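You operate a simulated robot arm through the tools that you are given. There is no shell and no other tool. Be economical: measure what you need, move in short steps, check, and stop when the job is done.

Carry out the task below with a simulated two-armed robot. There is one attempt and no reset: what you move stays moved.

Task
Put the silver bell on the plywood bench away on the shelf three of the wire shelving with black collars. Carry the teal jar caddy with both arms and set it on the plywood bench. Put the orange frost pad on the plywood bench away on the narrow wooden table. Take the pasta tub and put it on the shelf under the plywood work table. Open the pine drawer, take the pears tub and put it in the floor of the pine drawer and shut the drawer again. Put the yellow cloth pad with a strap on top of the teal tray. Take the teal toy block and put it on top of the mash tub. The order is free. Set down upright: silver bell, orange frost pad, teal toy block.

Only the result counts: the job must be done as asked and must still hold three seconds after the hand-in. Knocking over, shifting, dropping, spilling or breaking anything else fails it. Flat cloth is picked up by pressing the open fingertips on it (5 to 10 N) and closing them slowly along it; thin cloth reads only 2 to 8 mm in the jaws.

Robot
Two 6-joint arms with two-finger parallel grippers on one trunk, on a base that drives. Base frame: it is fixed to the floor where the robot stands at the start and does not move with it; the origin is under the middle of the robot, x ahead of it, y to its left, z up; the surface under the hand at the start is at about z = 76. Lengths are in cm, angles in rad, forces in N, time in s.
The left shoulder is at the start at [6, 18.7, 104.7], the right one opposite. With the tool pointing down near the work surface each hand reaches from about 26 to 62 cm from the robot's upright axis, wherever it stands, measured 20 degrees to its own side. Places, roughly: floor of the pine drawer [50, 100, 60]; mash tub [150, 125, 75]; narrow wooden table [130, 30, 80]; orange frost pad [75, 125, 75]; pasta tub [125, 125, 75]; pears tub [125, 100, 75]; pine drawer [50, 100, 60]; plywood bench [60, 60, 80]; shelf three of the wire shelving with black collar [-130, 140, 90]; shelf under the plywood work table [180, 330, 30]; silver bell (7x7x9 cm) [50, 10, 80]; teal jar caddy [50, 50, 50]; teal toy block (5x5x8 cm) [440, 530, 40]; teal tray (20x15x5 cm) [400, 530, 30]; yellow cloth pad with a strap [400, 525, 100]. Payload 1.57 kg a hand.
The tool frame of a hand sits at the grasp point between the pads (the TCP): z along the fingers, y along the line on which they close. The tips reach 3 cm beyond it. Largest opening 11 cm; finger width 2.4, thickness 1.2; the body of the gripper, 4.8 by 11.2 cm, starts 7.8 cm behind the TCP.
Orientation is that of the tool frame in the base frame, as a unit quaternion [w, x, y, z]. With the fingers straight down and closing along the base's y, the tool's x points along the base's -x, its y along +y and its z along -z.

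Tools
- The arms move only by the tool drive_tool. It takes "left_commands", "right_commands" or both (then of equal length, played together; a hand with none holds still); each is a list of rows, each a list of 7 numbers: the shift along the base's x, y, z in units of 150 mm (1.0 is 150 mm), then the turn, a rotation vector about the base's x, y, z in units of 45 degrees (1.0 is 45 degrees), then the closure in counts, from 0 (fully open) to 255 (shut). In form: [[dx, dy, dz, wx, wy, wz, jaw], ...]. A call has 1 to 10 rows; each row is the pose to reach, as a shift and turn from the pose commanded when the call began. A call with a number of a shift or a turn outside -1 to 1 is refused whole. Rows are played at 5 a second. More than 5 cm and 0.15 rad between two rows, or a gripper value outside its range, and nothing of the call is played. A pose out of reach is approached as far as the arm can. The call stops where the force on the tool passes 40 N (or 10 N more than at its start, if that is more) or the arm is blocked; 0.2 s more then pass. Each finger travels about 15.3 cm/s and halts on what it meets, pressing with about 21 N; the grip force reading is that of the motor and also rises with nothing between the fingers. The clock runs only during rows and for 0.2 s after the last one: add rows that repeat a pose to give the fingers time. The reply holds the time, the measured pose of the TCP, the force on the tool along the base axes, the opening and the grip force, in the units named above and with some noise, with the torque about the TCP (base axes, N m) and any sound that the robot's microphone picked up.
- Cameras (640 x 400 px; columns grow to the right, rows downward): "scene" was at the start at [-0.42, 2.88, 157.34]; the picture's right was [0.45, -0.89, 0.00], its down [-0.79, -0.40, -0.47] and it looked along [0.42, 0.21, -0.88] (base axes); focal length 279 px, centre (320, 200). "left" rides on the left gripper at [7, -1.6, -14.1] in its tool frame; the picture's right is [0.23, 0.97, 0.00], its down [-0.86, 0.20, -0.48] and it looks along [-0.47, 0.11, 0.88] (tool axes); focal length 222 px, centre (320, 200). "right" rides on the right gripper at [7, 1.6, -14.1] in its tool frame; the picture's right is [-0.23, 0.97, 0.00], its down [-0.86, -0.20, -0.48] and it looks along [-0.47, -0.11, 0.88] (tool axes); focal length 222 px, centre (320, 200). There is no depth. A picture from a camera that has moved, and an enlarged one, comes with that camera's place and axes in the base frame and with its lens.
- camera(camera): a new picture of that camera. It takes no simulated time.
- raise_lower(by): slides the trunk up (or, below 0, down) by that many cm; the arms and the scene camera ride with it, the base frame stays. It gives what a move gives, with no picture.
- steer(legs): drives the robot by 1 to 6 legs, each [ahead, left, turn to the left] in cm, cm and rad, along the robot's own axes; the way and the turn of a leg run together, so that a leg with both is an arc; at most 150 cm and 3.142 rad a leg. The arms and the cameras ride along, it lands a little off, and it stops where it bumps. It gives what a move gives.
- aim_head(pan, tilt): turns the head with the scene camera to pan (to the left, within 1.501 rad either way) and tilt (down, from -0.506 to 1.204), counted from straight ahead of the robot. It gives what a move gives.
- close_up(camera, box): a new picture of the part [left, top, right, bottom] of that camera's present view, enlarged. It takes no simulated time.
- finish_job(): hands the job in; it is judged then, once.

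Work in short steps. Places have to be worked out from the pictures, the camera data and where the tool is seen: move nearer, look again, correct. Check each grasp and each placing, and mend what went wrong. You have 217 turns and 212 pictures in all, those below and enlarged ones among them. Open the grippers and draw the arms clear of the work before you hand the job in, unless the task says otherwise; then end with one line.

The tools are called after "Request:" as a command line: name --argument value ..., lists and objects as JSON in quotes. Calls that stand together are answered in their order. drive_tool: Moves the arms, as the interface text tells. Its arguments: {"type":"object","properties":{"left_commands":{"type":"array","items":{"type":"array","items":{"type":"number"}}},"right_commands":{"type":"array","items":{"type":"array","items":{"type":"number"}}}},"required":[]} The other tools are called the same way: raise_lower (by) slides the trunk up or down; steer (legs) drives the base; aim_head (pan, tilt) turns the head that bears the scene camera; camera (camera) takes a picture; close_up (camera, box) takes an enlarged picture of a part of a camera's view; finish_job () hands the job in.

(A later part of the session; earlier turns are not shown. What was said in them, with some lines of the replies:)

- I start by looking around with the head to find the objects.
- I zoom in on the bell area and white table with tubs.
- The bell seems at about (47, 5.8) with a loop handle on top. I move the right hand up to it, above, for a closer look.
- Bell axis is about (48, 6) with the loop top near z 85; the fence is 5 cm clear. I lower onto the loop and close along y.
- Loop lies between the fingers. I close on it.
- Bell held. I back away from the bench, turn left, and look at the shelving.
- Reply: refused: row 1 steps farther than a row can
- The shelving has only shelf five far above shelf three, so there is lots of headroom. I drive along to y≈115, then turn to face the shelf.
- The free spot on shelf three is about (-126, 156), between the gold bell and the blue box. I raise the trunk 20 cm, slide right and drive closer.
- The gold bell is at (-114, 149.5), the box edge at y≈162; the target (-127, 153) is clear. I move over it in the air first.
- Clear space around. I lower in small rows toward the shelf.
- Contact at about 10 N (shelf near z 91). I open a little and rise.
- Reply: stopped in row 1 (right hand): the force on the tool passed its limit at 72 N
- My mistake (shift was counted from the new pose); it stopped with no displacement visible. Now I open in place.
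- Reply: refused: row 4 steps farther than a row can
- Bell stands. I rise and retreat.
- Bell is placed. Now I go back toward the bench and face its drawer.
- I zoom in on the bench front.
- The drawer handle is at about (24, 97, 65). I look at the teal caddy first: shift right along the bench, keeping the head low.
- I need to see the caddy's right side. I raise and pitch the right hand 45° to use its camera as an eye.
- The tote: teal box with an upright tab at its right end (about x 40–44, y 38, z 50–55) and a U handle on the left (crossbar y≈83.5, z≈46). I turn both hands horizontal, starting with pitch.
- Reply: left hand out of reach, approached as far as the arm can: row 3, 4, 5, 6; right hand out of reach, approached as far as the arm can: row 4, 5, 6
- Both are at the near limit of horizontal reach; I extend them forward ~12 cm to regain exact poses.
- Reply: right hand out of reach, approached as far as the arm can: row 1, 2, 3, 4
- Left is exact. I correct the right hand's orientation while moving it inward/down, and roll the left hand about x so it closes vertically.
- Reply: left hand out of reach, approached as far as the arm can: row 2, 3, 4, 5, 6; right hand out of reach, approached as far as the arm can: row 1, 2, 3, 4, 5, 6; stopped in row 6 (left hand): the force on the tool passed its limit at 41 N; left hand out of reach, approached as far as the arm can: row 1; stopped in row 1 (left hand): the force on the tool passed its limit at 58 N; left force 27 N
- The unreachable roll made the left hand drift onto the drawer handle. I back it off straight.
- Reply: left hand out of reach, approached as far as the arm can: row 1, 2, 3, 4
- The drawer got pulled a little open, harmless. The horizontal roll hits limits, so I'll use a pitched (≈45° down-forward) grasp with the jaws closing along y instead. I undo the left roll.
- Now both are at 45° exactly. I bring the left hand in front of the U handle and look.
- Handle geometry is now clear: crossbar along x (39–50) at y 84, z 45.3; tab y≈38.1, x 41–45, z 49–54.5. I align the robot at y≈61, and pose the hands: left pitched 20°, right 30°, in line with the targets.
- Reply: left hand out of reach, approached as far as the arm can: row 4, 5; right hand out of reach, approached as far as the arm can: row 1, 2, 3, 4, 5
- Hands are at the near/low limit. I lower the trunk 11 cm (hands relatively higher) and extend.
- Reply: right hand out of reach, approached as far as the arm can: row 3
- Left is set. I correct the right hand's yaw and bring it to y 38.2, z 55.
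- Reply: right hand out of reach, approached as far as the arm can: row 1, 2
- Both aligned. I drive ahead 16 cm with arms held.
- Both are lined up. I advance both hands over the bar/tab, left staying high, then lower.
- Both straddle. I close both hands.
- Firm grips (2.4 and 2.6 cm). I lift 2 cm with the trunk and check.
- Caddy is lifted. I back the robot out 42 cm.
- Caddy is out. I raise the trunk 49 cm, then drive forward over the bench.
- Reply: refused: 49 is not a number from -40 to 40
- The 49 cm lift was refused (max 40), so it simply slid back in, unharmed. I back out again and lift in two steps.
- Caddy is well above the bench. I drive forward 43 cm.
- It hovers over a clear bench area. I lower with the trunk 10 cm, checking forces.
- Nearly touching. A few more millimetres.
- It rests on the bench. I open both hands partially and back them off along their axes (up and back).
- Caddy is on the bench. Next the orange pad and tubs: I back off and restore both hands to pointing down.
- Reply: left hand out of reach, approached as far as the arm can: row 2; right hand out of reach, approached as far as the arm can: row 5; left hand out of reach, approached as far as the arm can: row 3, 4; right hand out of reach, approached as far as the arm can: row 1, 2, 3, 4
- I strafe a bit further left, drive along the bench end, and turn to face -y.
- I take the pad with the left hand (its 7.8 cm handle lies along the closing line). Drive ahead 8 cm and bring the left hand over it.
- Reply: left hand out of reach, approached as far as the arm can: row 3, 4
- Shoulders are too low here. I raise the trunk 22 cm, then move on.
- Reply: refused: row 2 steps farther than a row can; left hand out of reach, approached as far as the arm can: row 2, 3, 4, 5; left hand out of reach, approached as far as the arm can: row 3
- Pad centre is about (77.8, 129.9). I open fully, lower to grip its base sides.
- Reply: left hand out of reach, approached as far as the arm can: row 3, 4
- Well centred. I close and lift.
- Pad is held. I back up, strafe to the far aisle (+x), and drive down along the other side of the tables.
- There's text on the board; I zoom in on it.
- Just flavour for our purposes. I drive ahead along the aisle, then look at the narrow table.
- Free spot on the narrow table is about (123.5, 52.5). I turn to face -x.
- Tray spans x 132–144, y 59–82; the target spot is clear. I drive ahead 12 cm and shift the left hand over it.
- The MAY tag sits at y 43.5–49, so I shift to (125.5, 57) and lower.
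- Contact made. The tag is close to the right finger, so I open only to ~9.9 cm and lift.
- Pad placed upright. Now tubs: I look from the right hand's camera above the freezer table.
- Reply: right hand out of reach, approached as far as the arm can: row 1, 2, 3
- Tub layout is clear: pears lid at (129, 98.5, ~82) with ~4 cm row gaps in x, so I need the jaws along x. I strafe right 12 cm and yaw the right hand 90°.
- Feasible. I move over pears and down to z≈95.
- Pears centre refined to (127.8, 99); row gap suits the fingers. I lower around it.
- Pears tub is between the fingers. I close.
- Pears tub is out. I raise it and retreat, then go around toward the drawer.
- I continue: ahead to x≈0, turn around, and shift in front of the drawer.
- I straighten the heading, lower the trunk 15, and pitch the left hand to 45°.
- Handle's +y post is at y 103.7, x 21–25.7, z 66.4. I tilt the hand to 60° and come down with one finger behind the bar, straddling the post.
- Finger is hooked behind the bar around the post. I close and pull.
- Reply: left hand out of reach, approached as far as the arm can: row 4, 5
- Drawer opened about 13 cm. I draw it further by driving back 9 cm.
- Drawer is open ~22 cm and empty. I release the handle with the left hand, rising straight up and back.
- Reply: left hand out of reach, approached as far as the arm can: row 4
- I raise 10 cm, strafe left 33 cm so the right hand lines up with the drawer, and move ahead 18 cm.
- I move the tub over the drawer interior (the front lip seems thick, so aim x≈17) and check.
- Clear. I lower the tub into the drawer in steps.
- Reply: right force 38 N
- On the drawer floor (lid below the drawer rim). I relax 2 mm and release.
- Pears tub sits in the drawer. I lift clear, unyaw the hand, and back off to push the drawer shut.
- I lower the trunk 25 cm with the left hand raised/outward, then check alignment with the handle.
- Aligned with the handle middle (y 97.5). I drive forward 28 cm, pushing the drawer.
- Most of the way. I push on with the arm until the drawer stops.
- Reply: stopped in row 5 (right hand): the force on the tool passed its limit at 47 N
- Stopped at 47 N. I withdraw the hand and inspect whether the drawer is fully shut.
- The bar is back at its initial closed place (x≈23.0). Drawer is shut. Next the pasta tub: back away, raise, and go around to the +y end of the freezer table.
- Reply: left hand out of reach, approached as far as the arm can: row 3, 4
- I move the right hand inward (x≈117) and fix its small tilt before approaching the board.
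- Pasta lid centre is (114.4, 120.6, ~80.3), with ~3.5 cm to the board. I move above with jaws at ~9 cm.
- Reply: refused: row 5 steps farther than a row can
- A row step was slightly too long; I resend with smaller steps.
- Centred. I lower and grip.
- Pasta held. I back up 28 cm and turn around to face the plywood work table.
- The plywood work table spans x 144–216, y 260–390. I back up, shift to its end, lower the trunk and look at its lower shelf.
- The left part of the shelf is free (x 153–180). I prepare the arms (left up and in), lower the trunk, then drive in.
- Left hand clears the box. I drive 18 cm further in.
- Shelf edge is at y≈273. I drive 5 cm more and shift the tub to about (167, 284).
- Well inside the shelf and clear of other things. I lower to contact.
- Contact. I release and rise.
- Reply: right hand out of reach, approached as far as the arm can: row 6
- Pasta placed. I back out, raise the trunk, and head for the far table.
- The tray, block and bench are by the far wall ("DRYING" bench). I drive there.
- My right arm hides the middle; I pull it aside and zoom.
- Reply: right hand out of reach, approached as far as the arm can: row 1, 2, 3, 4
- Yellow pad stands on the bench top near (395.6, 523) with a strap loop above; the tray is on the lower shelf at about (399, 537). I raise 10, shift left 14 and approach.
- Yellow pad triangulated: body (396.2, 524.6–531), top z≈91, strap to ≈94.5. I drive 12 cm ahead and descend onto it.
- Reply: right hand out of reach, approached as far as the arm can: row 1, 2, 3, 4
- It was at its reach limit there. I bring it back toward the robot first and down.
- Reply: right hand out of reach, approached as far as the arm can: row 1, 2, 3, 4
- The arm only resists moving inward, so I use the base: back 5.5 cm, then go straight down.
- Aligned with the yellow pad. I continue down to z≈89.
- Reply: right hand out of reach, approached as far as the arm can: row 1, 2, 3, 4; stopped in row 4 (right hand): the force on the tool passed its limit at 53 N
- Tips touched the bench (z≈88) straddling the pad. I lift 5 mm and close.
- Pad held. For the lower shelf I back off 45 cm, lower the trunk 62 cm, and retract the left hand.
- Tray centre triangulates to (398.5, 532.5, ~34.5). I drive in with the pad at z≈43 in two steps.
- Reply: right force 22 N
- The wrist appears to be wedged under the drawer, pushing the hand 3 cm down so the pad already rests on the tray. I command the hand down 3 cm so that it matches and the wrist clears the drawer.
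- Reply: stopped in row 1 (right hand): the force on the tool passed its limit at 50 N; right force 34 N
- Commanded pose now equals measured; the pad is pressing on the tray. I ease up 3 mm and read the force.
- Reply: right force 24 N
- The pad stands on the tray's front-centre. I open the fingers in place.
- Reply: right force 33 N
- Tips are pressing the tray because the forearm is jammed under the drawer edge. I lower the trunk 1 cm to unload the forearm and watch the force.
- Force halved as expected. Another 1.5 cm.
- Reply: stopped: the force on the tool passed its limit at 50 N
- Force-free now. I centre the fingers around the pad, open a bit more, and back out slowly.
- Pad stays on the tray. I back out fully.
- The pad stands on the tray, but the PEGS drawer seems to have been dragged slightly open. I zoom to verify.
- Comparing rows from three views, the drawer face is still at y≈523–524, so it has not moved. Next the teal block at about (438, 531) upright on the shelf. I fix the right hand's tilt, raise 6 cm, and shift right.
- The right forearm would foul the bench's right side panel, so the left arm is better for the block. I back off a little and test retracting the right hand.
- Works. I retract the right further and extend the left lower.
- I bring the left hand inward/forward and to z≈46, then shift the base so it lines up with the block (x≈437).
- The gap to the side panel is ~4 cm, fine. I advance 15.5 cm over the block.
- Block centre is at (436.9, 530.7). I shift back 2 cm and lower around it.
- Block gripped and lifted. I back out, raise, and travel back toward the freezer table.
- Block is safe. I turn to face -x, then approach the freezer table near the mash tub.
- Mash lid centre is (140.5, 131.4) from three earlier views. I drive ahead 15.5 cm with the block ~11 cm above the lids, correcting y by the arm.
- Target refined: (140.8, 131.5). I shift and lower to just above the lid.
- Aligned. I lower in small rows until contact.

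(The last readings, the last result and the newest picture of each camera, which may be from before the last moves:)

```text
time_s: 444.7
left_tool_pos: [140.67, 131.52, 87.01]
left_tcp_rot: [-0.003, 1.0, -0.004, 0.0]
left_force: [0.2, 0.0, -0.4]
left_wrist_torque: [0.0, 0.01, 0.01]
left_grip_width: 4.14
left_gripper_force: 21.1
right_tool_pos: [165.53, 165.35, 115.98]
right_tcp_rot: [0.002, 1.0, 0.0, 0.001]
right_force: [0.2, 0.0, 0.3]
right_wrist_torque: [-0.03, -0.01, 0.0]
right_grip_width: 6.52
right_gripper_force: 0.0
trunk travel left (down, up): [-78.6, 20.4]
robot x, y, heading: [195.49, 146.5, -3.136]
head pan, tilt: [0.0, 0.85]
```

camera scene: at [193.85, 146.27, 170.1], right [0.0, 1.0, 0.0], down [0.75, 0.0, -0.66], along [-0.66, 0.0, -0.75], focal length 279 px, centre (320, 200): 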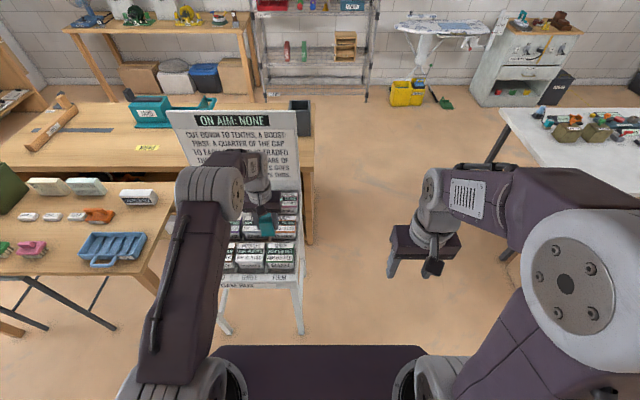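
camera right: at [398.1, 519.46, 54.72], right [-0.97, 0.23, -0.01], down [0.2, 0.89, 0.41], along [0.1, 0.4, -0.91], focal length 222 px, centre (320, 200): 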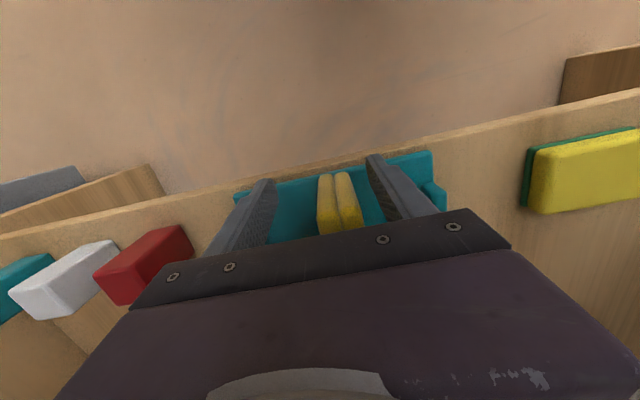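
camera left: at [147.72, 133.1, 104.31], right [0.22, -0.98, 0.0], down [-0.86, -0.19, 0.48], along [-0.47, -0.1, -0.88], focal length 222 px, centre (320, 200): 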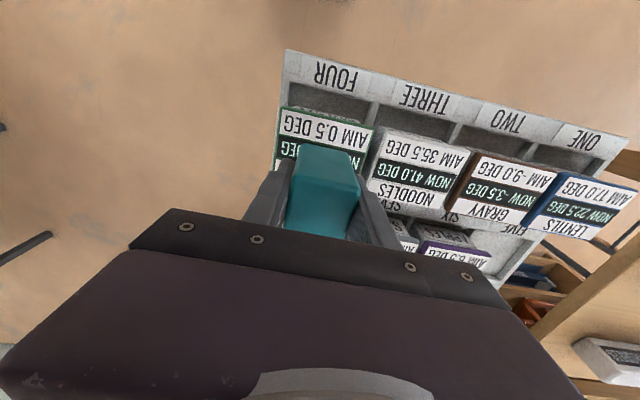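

Request:
drive_tool --left_commands '[[0, 0, -0.02, 0, 0, 0, 255], [0, 0, -0.04, 0, 0, 0, 255], [0, 0, -0.06, 0, 0, 0, 255]]'

Request:
close_up --camera "scene" --box '[200, 180, 320, 290]'

```text
time_s: 445.5
left_tool_pos: [140.57, 131.51, 86.06]
left_tcp_rot: [-0.003, 1.0, -0.004, 0.001]
left_force: [0.4, 0.4, -1.1]
left_wrist_torque: [-0.04, 0.01, -0.03]
left_grip_width: 4.14
left_gripper_force: 21.1
right_tool_pos: [165.53, 165.27, 116.08]
right_tcp_rot: [0.002, 1.0, -0.001, 0.001]
right_force: [0.6, -0.2, 0.0]
right_wrist_torque: [-0.01, 0.02, -0.01]
right_grip_width: 6.48
right_gripper_force: 0.0
trunk travel left (down, up): [-78.6, 20.4]
robot x, y, heading: [195.51, 146.31, -3.137]
head pan, tilt: [0.0, 0.85]
```

```text
3.64 times, centred on (260, 235) of scene
camera zoom: at [193.5, 146.27, 170.1], right [0.0, 1.0, 0.0], down [0.75, 0.0, -0.66], along [-0.66, 0.0, -0.75], focal length 1014 px, centre (538, 73)
```

zoom: 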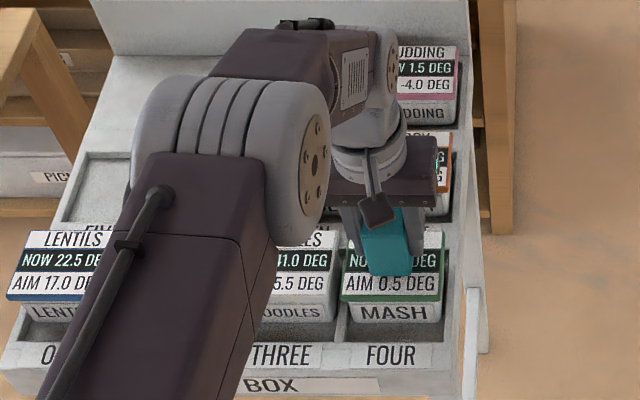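

Request:
drive_tool --left_commands '[[0, 0, -0.02, 0, 0, 0, 255], [0, 0, -0.04, 0, 0, 0, 255], [0, 0, -0.06, 0, 0, 0, 255], [0, 0, -0.08, 0, 0, 0, 255]]'

```text
time_s: 446.5
left_tool_pos: [140.69, 131.44, 85.1]
left_tcp_rot: [-0.002, 1.0, -0.004, -0.002]
left_force: [0.0, -1.0, 16.0]
left_wrist_torque: [-0.22, 0.07, 0.0]
left_grip_width: 4.18
left_gripper_force: 21.1
right_tool_pos: [165.67, 165.26, 116.07]
right_tcp_rot: [0.003, 1.0, -0.002, 0.0]
right_force: [0.4, -0.8, -0.2]
right_wrist_torque: [0.04, 0.02, 0.01]
right_grip_width: 6.53
right_gripper_force: 0.1
trunk travel left (down, up): [-78.6, 20.4]
robot x, y, heading: [195.84, 145.99, -3.139]
head pan, tilt: [0.0, 0.85]
```

Contact (16 N) on the lid. I release gently and rise.

Request:
drive_tool --left_commands '[[0, 0, 0.015, 0, 0, 0, 220], [0, 0, 0.015, 0, 0, 0, 170], [0, 0, 0.015, 0, 0, 0, 120], [0, 0, 0.015, 0, 0, 0, 110], [0, 0, 0.1, 0, 0, 0, 110], [0, 0, 0.35, 0, 0, 0, 110], [0, 0, 0.65, 0, 0, 0, 110], [0, 0, 0.95, 0, 0, 0, 110]]'

Request:
camera --camera "left"

Request:
close_up --camera "scene" --box '[200, 180, 320, 290]'

```text
time_s: 448.3
left_tool_pos: [140.81, 131.6, 99.03]
left_tcp_rot: [-0.002, 1.0, -0.005, 0.0]
left_force: [0.1, 0.3, 0.3]
left_wrist_torque: [0.0, 0.02, -0.03]
left_grip_width: 6.27
left_gripper_force: 0.1
right_tool_pos: [165.57, 165.28, 115.91]
right_tcp_rot: [0.002, 1.0, -0.003, 0.0]
right_force: [0.7, 0.5, 0.4]
right_wrist_torque: [0.01, -0.03, 0.0]
right_grip_width: 6.52
right_gripper_force: 0.0
trunk travel left (down, up): [-78.6, 20.4]
robot x, y, heading: [195.61, 146.07, -3.133]
head pan, tilt: [0.0, 0.85]
```

```text
31 pictures are left
camera left: at [147.84, 133.06, 113.2], right [0.22, -0.98, 0.0], down [-0.86, -0.19, 0.48], along [-0.47, -0.1, -0.88], focal length 222 px, centre (320, 200)
```

left: 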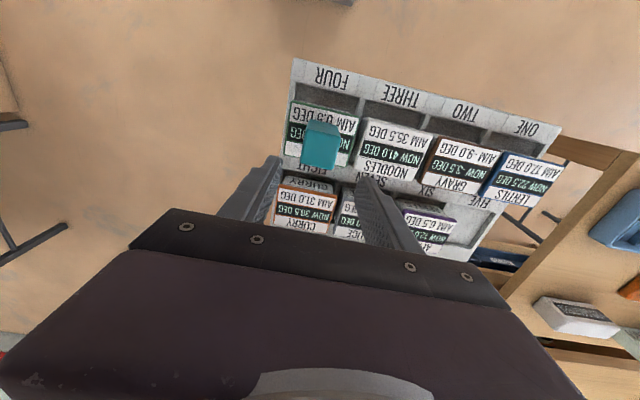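

```text
3.64 times, centred on (260, 235) of scene
camera zoom: at [193.62, 146.29, 170.09], right [0.0, 1.0, 0.0], down [0.75, 0.0, -0.66], along [-0.66, 0.0, -0.75], focal length 1014 px, centre (538, 73)
```

zoom: 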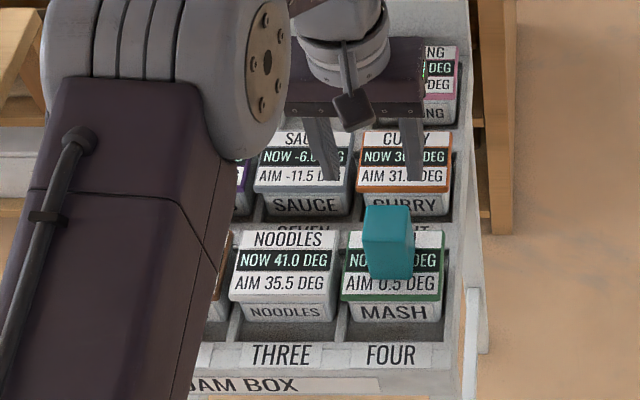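

The block stands upright on the mash tub. I back away, with grippers open, and take a last overview.

Request:
steer --legs '[[-30, 0, 0]]'

Request:
drive_tool --left_commands '[[0, 0, 0.1, 0, 0, 0, 0], [0, 0, 0.1, 0, 0, 0, 0], [0, 0, 0.1, 0, 0, 0, 0]]' --right_commands '[[0, 0, 0, 0, 0, 0, 0], [0, 0, 0, 0, 0, 0, 0], [0, 0, 0, 0, 0, 0, 0]]'

Request:
aim_head --pan 0.1 --tilt 0.6

Request:
camera --camera "scene"

Request:
close_up --camera "scene" --box '[200, 40, 440, 220]'

```text
time_s: 450.4
left_tool_pos: [170.85, 131.83, 98.92]
left_tcp_rot: [-0.002, 1.0, -0.006, 0.001]
left_force: [-0.3, 0.4, 0.0]
left_wrist_torque: [0.02, -0.01, 0.0]
left_grip_width: 6.28
left_gripper_force: 0.1
right_tool_pos: [195.89, 165.44, 116.01]
right_tcp_rot: [0.002, 1.0, -0.004, 0.0]
right_force: [-0.1, 0.2, 0.2]
right_wrist_torque: [0.01, -0.05, -0.01]
right_grip_width: 6.47
right_gripper_force: 0.1
trunk travel left (down, up): [-78.6, 20.4]
robot x, y, heading: [226.03, 146.48, 3.138]
head pan, tilt: [0.0, 0.85]
```

```text
time_s: 451.2
left_tool_pos: [171.14, 131.92, 100.53]
left_tcp_rot: [-0.003, 1.0, -0.007, 0.0]
left_force: [-0.2, -0.6, 0.4]
left_wrist_torque: [-0.02, 0.01, 0.03]
left_grip_width: 11.0
left_gripper_force: 0.2
right_tool_pos: [196.05, 165.43, 116.06]
right_tcp_rot: [0.001, 1.0, -0.003, 0.0]
right_force: [0.9, 0.9, 0.2]
right_wrist_torque: [0.01, -0.02, -0.01]
right_grip_width: 11.01
right_gripper_force: 0.0
trunk travel left (down, up): [-78.6, 20.4]
robot x, y, heading: [226.04, 146.15, 3.142]
head pan, tilt: [0.0, 0.85]
```

```text
time_s: 452.0
left_tool_pos: [171.05, 131.87, 100.47]
left_tcp_rot: [-0.002, 1.0, -0.007, 0.0]
left_force: [0.6, -0.4, 1.4]
left_wrist_torque: [0.0, 0.01, 0.01]
left_grip_width: 10.98
left_gripper_force: 0.1
right_tool_pos: [195.88, 165.48, 115.93]
right_tcp_rot: [0.002, 1.0, -0.003, 0.0]
right_force: [0.0, -0.6, -0.1]
right_wrist_torque: [0.02, 0.01, 0.0]
right_grip_width: 10.99
right_gripper_force: 0.1
trunk travel left (down, up): [-78.6, 20.4]
robot x, y, heading: [225.86, 146.41, 3.14]
head pan, tilt: [0.099, 0.6]
```

```text
29 pictures are left
camera scene: at [222.91, 145.44, 172.18], right [-0.1, 1.0, 0.0], down [0.56, 0.06, -0.82], along [-0.82, -0.08, -0.57], focal length 279 px, centre (320, 200)
```

scene: 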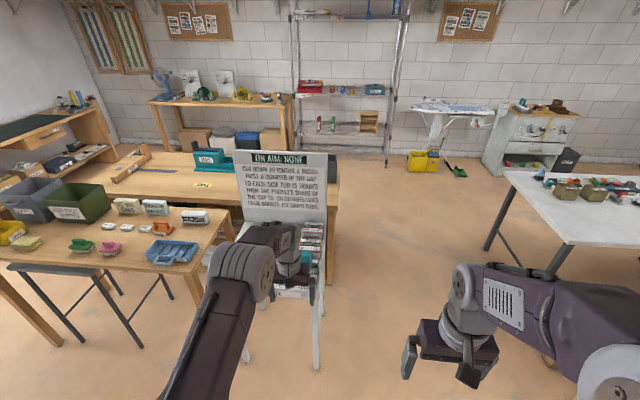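

```text
2.22 times, centred on (320, 130) of scene
camera zoom: at [222.91, 145.44, 172.18], right [-0.1, 1.0, 0.0], down [0.56, 0.06, -0.82], along [-0.82, -0.08, -0.57], focal length 619 px, centre (320, 356)
```

zoom: 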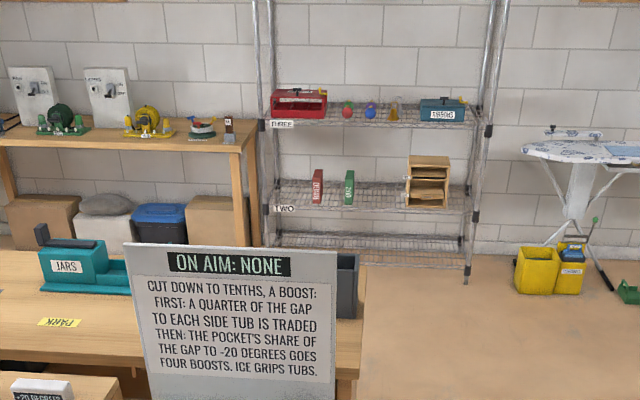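

Everything looks in order here. One doubt remains: whether my jam nudged the PEGS drawer. I return to the same viewpoint as before the jam to compare.

Request:
steer --legs '[[-45, 0, 0], [0, 0, -1.571], [145, 0, 0], [140, 0, 0]]'

Request:
steer --legs '[[0, -120, 0]]'

Request:
aim_head --pan 0 --tilt 0.55

Request:
camera --camera "scene"

```text
time_s: 471.7
left_tool_pos: [246.85, 482.59, 100.52]
left_tcp_rot: [-0.001, 0.716, -0.698, 0.002]
left_force: [0.3, 0.2, -0.5]
left_wrist_torque: [0.01, 0.0, 0.0]
left_grip_width: 11.01
left_gripper_force: 0.1
right_tool_pos: [281.28, 458.92, 115.95]
right_tcp_rot: [0.001, 0.718, -0.696, -0.001]
right_force: [-0.5, 0.3, -0.2]
right_wrist_torque: [-0.01, 0.02, 0.03]
right_grip_width: 10.98
right_gripper_force: 0.1
trunk travel left (down, up): [-78.6, 20.4]
robot x, y, heading: [263.47, 428.53, 1.606]
head pan, tilt: [0.099, 0.6]
```

```text
time_s: 478.0
left_tool_pos: [371.3, 486.42, 100.48]
left_tcp_rot: [-0.002, 0.709, -0.705, 0.002]
left_force: [-0.3, 0.4, -0.6]
left_wrist_torque: [0.03, 0.0, 0.0]
left_grip_width: 10.99
left_gripper_force: 0.0
right_tool_pos: [405.44, 462.07, 116.06]
right_tcp_rot: [0.001, 0.712, -0.702, -0.001]
right_force: [0.7, -0.7, 0.1]
right_wrist_torque: [-0.01, -0.03, -0.04]
right_grip_width: 10.99
right_gripper_force: 0.0
trunk travel left (down, up): [-78.6, 20.4]
robot x, y, heading: [386.69, 431.61, 1.596]
head pan, tilt: [0.099, 0.6]
```

```text
time_s: 478.6
left_tool_pos: [371.2, 486.47, 100.54]
left_tcp_rot: [-0.002, 0.71, -0.704, 0.001]
left_force: [0.4, -0.9, 0.1]
left_wrist_torque: [-0.03, 0.03, 0.0]
left_grip_width: 11.0
left_gripper_force: 0.1
right_tool_pos: [405.51, 462.3, 116.03]
right_tcp_rot: [0.002, 0.713, -0.701, -0.001]
right_force: [-0.3, -0.6, 0.0]
right_wrist_torque: [-0.01, 0.0, 0.02]
right_grip_width: 11.02
right_gripper_force: 0.1
trunk travel left (down, up): [-78.6, 20.4]
robot x, y, heading: [386.55, 431.91, 1.586]
head pan, tilt: [0.0, 0.55]
```

```text
27 pictures are left
camera scene: at [386.74, 434.84, 172.64], right [1.0, 0.02, 0.0], down [0.01, -0.52, -0.85], along [-0.02, 0.85, -0.52], focal length 279 px, centre (320, 200)
```

scene: 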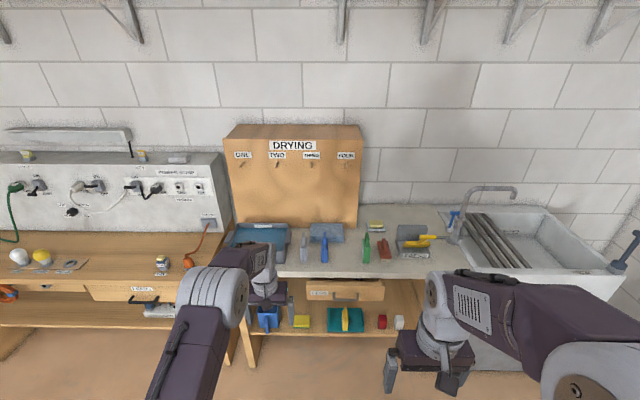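

I match the earlier viewpoint exactly (lower 10.6, forward 3.7, right 5).

Request:
raise_lower --by -10.6

Request:
steer --legs '[[3.7, -5.2, 0.006]]'

Request:
close_up --camera "scene" --box '[230, 280, 420, 350]'

```text
time_s: 480.0
left_tool_pos: [371.27, 486.39, 89.91]
left_tcp_rot: [-0.001, 0.71, -0.704, 0.002]
left_force: [0.1, -0.2, -0.1]
left_wrist_torque: [0.06, 0.04, 0.04]
left_grip_width: 11.0
left_gripper_force: 0.0
right_tool_pos: [405.48, 462.3, 105.38]
right_tcp_rot: [0.002, 0.712, -0.702, -0.001]
right_force: [-0.8, 0.1, 0.2]
right_wrist_torque: [0.01, 0.0, 0.03]
right_grip_width: 10.99
right_gripper_force: 0.0
trunk travel left (down, up): [-68.0, 31.0]
robot x, y, heading: [386.41, 431.91, 1.587]
head pan, tilt: [0.0, 0.55]
```

```text
time_s: 481.0
left_tool_pos: [376.03, 490.29, 90.07]
left_tcp_rot: [-0.002, 0.712, -0.703, 0.003]
left_force: [-0.6, 0.3, 0.5]
left_wrist_torque: [-0.01, -0.01, 0.02]
left_grip_width: 11.02
left_gripper_force: 0.1
right_tool_pos: [410.35, 466.1, 105.5]
right_tcp_rot: [0.002, 0.713, -0.701, -0.001]
right_force: [0.2, -0.9, 0.3]
right_wrist_torque: [-0.01, 0.01, -0.01]
right_grip_width: 10.99
right_gripper_force: 0.1
trunk travel left (down, up): [-68.0, 31.0]
robot x, y, heading: [392.2, 435.71, 1.596]
head pan, tilt: [0.0, 0.55]
```

```text
3.37 times, centred on (325, 315) of scene
camera zoom: at [391.66, 438.64, 162.04], right [1.0, 0.02, 0.0], down [0.01, -0.52, -0.85], along [-0.02, 0.85, -0.52], focal length 939 px, centre (303, -187)
```

zoom: 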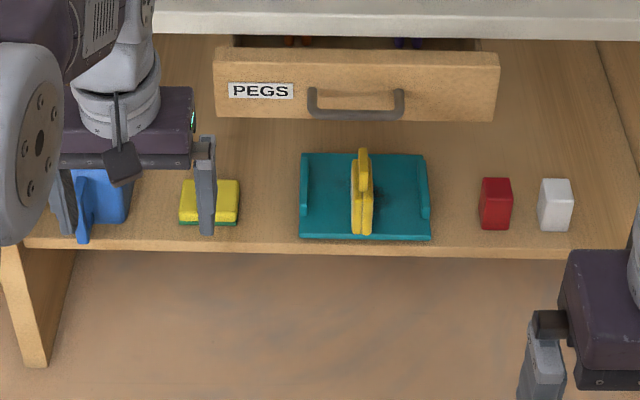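

The drawer has indeed been dragged out ~4.6 cm. I'll push it shut again via its handle bar (≈ x 398, z 73.5) with the right hand tilted. First shift and prepare the hands.

Request:
drive_tool --left_commands '[[0, -0.2, 0, 0, 0, 0, 0], [0, -0.4, 0, 0, 0, 0, 0], [0, -0.6, 0, 0, 0, 0, 0], [0, -0.8, 0, 0, 0, 0, 0], [0, -0.9, 0.1, 0, 0, 0, 0]]' --right_commands '[[0, 0.2, -0.1, 0.167, 0, 0, 100], [0, 0.4, -0.2, 0.333, 0, 0, 200], [0, 0.6, -0.4, 0.5, 0, 0, 255], [0, 0.8, -0.6, 0.667, 0, 0, 255], [0, 1.0, -0.8, 0.667, 0, 0, 255]]'

Request:
steer --legs '[[0, 12, -0.024]]'

Request:
raise_lower --by -17

Request:
camera --camera "scene"

```text
time_s: 482.2
left_tool_pos: [376.15, 476.8, 91.42]
left_tcp_rot: [-0.001, 0.711, -0.703, 0.002]
left_force: [-0.1, 0.8, 0.7]
left_wrist_torque: [0.01, -0.02, 0.02]
left_grip_width: 10.99
left_gripper_force: 0.0
right_tool_pos: [410.39, 481.1, 93.21]
right_tcp_rot: [-0.182, 0.69, -0.676, -0.183]
right_force: [0.2, 0.0, -0.5]
right_wrist_torque: [-0.01, 0.02, 0.02]
right_grip_width: 0.0
right_gripper_force: 21.4
trunk travel left (down, up): [-68.0, 31.0]
robot x, y, heading: [391.98, 435.78, 1.594]
head pan, tilt: [0.0, 0.55]
```

```text
time_s: 483.4
left_tool_pos: [364.87, 477.02, 91.47]
left_tcp_rot: [0.001, -0.703, 0.711, -0.002]
left_force: [-0.4, 0.0, 0.2]
left_wrist_torque: [0.0, -0.01, 0.03]
left_grip_width: 11.03
left_gripper_force: 0.1
right_tool_pos: [399.15, 480.51, 93.38]
right_tcp_rot: [0.184, -0.682, 0.684, 0.181]
right_force: [-0.5, 0.8, 0.1]
right_wrist_torque: [0.02, -0.01, -0.04]
right_grip_width: 0.0
right_gripper_force: 20.9
trunk travel left (down, up): [-68.0, 31.0]
robot x, y, heading: [379.91, 435.78, 1.574]
head pan, tilt: [0.0, 0.55]
```

```text
time_s: 485.4
left_tool_pos: [364.79, 476.95, 74.51]
left_tcp_rot: [0.002, -0.704, 0.71, -0.002]
left_force: [-0.2, -0.5, -0.6]
left_wrist_torque: [-0.01, 0.01, -0.04]
left_grip_width: 11.0
left_gripper_force: 0.1
right_tool_pos: [399.06, 480.52, 76.36]
right_tcp_rot: [0.184, -0.683, 0.683, 0.181]
right_force: [0.2, -1.0, -0.2]
right_wrist_torque: [0.03, 0.04, -0.03]
right_grip_width: 0.0
right_gripper_force: 20.9
trunk travel left (down, up): [-51.0, 48.0]
robot x, y, heading: [379.54, 435.52, 1.574]
head pan, tilt: [0.0, 0.55]
```

```text
25 pictures are left
camera scene: at [379.66, 438.56, 145.04], right [1.0, 0.0, 0.0], down [0.0, -0.52, -0.85], along [0.0, 0.85, -0.52], focal length 279 px, centre (320, 200)
```

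scene: 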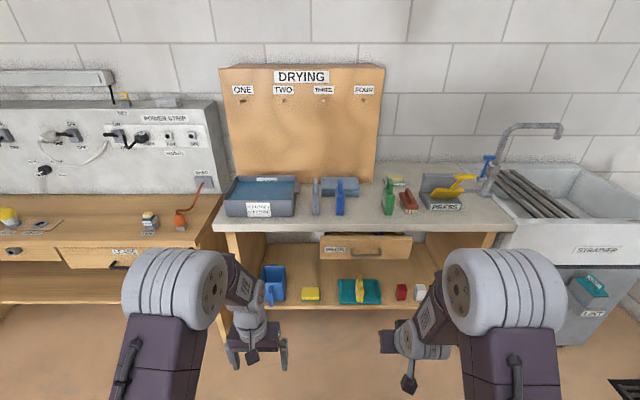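

Request:
drive_tool --right_commands '[[-0.03, 0, -0.1, 0, 0, 0, 255], [-0.05, 0, -0.19, 0, 0, 0, 255]]'

Request:
steer --legs '[[26, 0, 0]]'

Request:
close_up --camera "scene" --box '[260, 220, 460, 360]'

Request:
camera --camera "right"

```text
time_s: 486.0
left_tool_pos: [364.92, 476.93, 74.46]
left_tcp_rot: [0.002, -0.704, 0.711, -0.001]
left_force: [-0.2, 0.4, 1.0]
left_wrist_torque: [0.0, 0.02, 0.02]
left_grip_width: 11.02
left_gripper_force: 0.2
right_tool_pos: [398.34, 480.46, 73.51]
right_tcp_rot: [0.185, -0.682, 0.684, 0.181]
right_force: [0.8, 0.5, 0.1]
right_wrist_torque: [-0.02, 0.01, 0.0]
right_grip_width: 0.0
right_gripper_force: 21.3
trunk travel left (down, up): [-51.0, 48.0]
robot x, y, heading: [379.87, 435.94, 1.573]
head pan, tilt: [0.0, 0.55]
```

```text
time_s: 487.9
left_tool_pos: [364.78, 503.18, 74.4]
left_tcp_rot: [0.002, -0.703, 0.711, -0.002]
left_force: [-0.2, 0.2, -0.4]
left_wrist_torque: [0.01, 0.03, -0.04]
left_grip_width: 11.01
left_gripper_force: 0.0
right_tool_pos: [398.39, 506.76, 73.53]
right_tcp_rot: [0.186, -0.682, 0.685, 0.179]
right_force: [-0.3, 0.6, 0.0]
right_wrist_torque: [-0.03, 0.0, 0.0]
right_grip_width: 0.0
right_gripper_force: 21.2
trunk travel left (down, up): [-51.0, 48.0]
robot x, y, heading: [379.8, 461.59, 1.567]
head pan, tilt: [0.0, 0.55]
```

```text
2.86 times, centred on (360, 290) of scene
camera zoom: at [379.64, 464.92, 145.04], right [1.0, 0.0, 0.0], down [0.0, -0.52, -0.85], along [0.0, 0.85, -0.52], focal length 796 px, centre (206, -57)
```

zoom: 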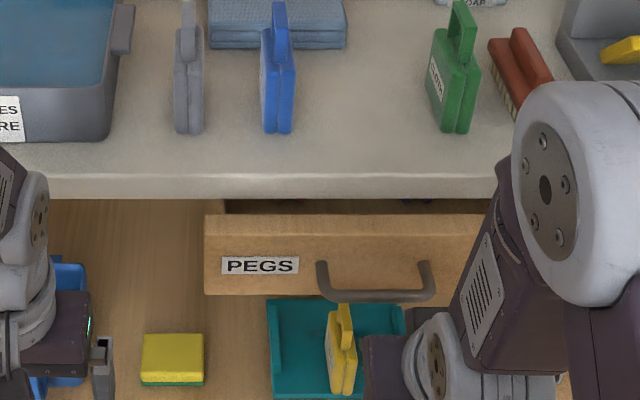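

```text
23 pictures are left
camera right: at [396.61, 493.7, 82.16], right [-0.97, 0.2, 0.11], down [0.2, 0.5, 0.84], along [0.12, 0.84, -0.53], focal length 222 px, centre (320, 200)
```

right: 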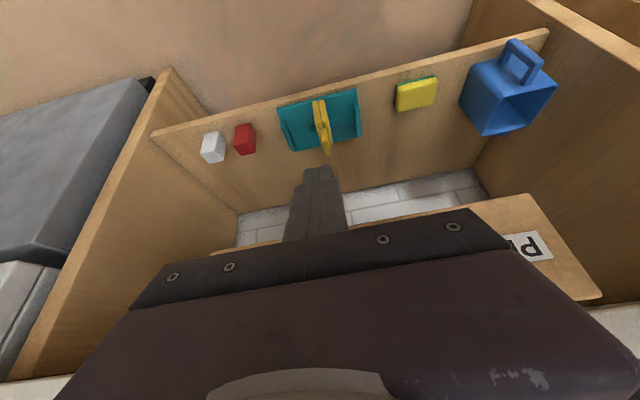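

The handle bar is at about y 513, z 75. I push forward with the arm in small rows until resistance rises.

Request:
drive_tool --right_commands '[[0.03, 0.15, 0.05, 0, 0, 0, 255], [0.05, 0.3, 0.08, 0, 0, 0, 255], [0.05, 0.4, 0.08, 0, 0, 0, 255], [0.05, 0.5, 0.08, 0, 0, 0, 255], [0.05, 0.58, 0.08, 0, 0, 0, 255]]'

Request:
close_up --camera "scene" --box '[260, 220, 460, 360]'

```text
time_s: 489.1
left_tool_pos: [364.84, 502.95, 74.5]
left_tcp_rot: [0.002, -0.703, 0.711, 0.0]
left_force: [0.8, 0.2, -0.1]
left_wrist_torque: [0.03, 0.02, 0.02]
left_grip_width: 11.0
left_gripper_force: 0.1
right_tool_pos: [398.97, 514.67, 74.45]
right_tcp_rot: [0.181, -0.683, 0.686, 0.177]
right_force: [-0.6, -28.4, -7.8]
right_wrist_torque: [0.84, -0.08, 0.1]
right_grip_width: 0.0
right_gripper_force: 21.1
trunk travel left (down, up): [-51.0, 48.0]
robot x, y, heading: [379.76, 461.81, 1.569]
head pan, tilt: [0.0, 0.55]
```

```text
2.86 times, centred on (360, 290) of scene
camera zoom: at [379.69, 464.37, 145.03], right [1.0, 0.0, 0.0], down [0.0, -0.52, -0.85], along [0.0, 0.85, -0.52], focal length 796 px, centre (206, -57)
```

zoom: 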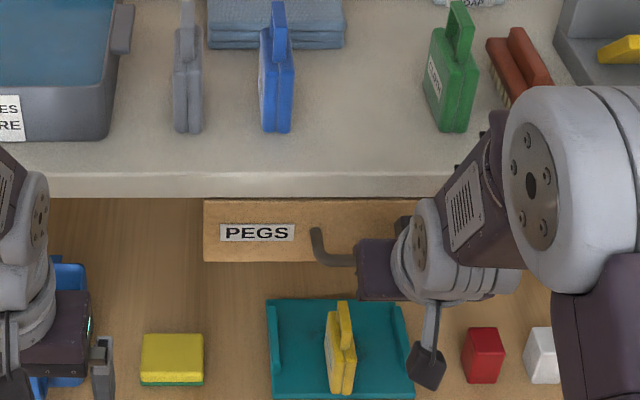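

The drawer is back under the edge with firm resistance (28 N). I withdraw straight back and verify from the reference viewpoint.

Request:
drive_tool --right_commands '[[0, -0.2, 0, 0, 0, 0, 255], [0, -0.5, 0, 0, 0, 0, 255], [0, -0.8, 0, 0, 0, 0, 255]]'

Request:
steer --legs '[[-26, 0, 0.02]]'

Request:
raise_lower --by 17

Request:
steer --legs '[[0, -12, 0.004]]'

Request:
close_up --camera "scene" --box '[230, 280, 420, 350]'

```text
time_s: 489.9
left_tool_pos: [364.9, 503.19, 74.49]
left_tcp_rot: [0.002, -0.703, 0.711, -0.002]
left_force: [-0.2, -0.4, -0.1]
left_wrist_torque: [0.03, 0.0, -0.01]
left_grip_width: 10.99
left_gripper_force: 0.1
right_tool_pos: [399.09, 503.36, 74.48]
right_tcp_rot: [0.185, -0.681, 0.684, 0.181]
right_force: [0.6, -1.2, 0.5]
right_wrist_torque: [0.02, -0.01, -0.01]
right_grip_width: 0.0
right_gripper_force: 21.1
trunk travel left (down, up): [-51.0, 48.0]
robot x, y, heading: [379.53, 461.68, 1.577]
head pan, tilt: [0.0, 0.55]
```

```text
time_s: 491.7
left_tool_pos: [364.22, 477.31, 74.56]
left_tcp_rot: [-0.002, 0.711, -0.703, 0.002]
left_force: [-0.1, -0.2, 0.1]
left_wrist_torque: [0.03, 0.03, -0.01]
left_grip_width: 11.0
left_gripper_force: 0.2
right_tool_pos: [398.51, 477.97, 74.5]
right_tcp_rot: [-0.184, 0.688, -0.678, -0.182]
right_force: [-0.2, -0.6, 0.8]
right_wrist_torque: [-0.01, -0.04, -0.05]
right_grip_width: 0.03
right_gripper_force: 20.8
trunk travel left (down, up): [-51.0, 48.0]
robot x, y, heading: [380.1, 436.52, 1.593]
head pan, tilt: [0.0, 0.55]
```

```text
time_s: 493.6
left_tool_pos: [364.26, 477.19, 91.41]
left_tcp_rot: [-0.002, 0.71, -0.704, 0.002]
left_force: [0.5, -0.3, -0.4]
left_wrist_torque: [-0.01, 0.02, -0.01]
left_grip_width: 10.99
left_gripper_force: 0.1
right_tool_pos: [398.48, 478.14, 91.32]
right_tcp_rot: [-0.183, 0.689, -0.677, -0.182]
right_force: [0.0, -0.3, -0.2]
right_wrist_torque: [0.01, -0.01, -0.01]
right_grip_width: 0.0
right_gripper_force: 21.3
trunk travel left (down, up): [-68.0, 31.0]
robot x, y, heading: [380.25, 436.42, 1.593]
head pan, tilt: [0.0, 0.55]
```

```text
time_s: 494.9
left_tool_pos: [375.97, 477.52, 91.48]
left_tcp_rot: [-0.002, 0.712, -0.702, 0.002]
left_force: [-0.1, -0.5, 0.4]
left_wrist_torque: [0.03, -0.03, -0.04]
left_grip_width: 11.01
left_gripper_force: 0.1
right_tool_pos: [410.08, 478.44, 91.46]
right_tcp_rot: [-0.183, 0.69, -0.676, -0.182]
right_force: [-0.6, 0.1, 0.2]
right_wrist_torque: [0.0, -0.01, -0.01]
right_grip_width: 0.0
right_gripper_force: 20.9
trunk travel left (down, up): [-68.0, 31.0]
robot x, y, heading: [391.76, 436.49, 1.594]
head pan, tilt: [0.0, 0.55]
```

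```text
3.37 times, centred on (325, 315) of scene
camera zoom: at [391.68, 439.48, 162.04], right [1.0, 0.03, 0.0], down [0.01, -0.52, -0.85], along [-0.02, 0.85, -0.52], focal length 939 px, centre (303, -187)
```

zoom: 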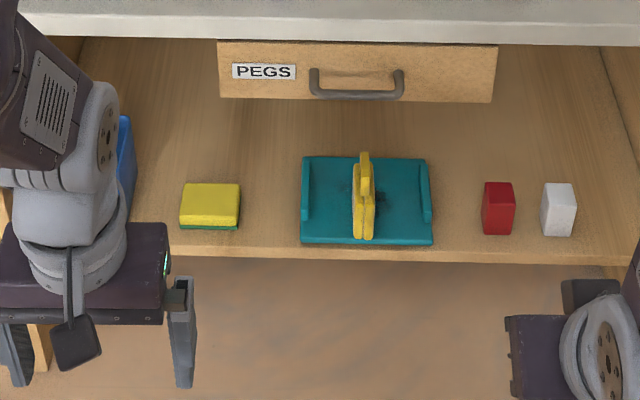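

Drawer rows now match the reference view (same ~6 px shift as tray and shelf), so it is shut as before, and the pad stands on the tray. I open the right gripper and hand in.

Request:
drive_tool --right_commands '[[0, -0.1, 0, 0, 0, 0, 120], [0, -0.2, 0, 0, 0, 0, 0], [0, -0.2, 0, 0, 0, 0, 0], [0, -0.2, 0, 0, 0, 0, 0]]'

Request:
finish_job

```text
time_s: 495.9
left_tool_pos: [375.94, 477.47, 91.39]
left_tcp_rot: [-0.002, 0.712, -0.702, 0.002]
left_force: [0.5, -0.3, 0.2]
left_wrist_torque: [0.02, 0.0, 0.01]
left_grip_width: 11.02
left_gripper_force: 0.0
right_tool_pos: [410.19, 476.99, 91.44]
right_tcp_rot: [-0.182, 0.691, -0.676, -0.181]
right_force: [-0.1, -0.6, -0.5]
right_wrist_torque: [0.01, 0.02, -0.01]
right_grip_width: 11.03
right_gripper_force: 0.0
right hand out of reach, approached as far as the arm can: row 2, 3, 4
trunk travel left (down, up): [-68.0, 31.0]
robot x, y, heading: [392.1, 436.31, 1.592]
head pan, tilt: [0.0, 0.55]
```

```text
The job is handed in.
```

All seven placements are done and handed in; while backing out from the teal tray my arm dragged the PEGS drawer about 4.6 cm open, and I pushed it shut again and checked it against the earlier view.
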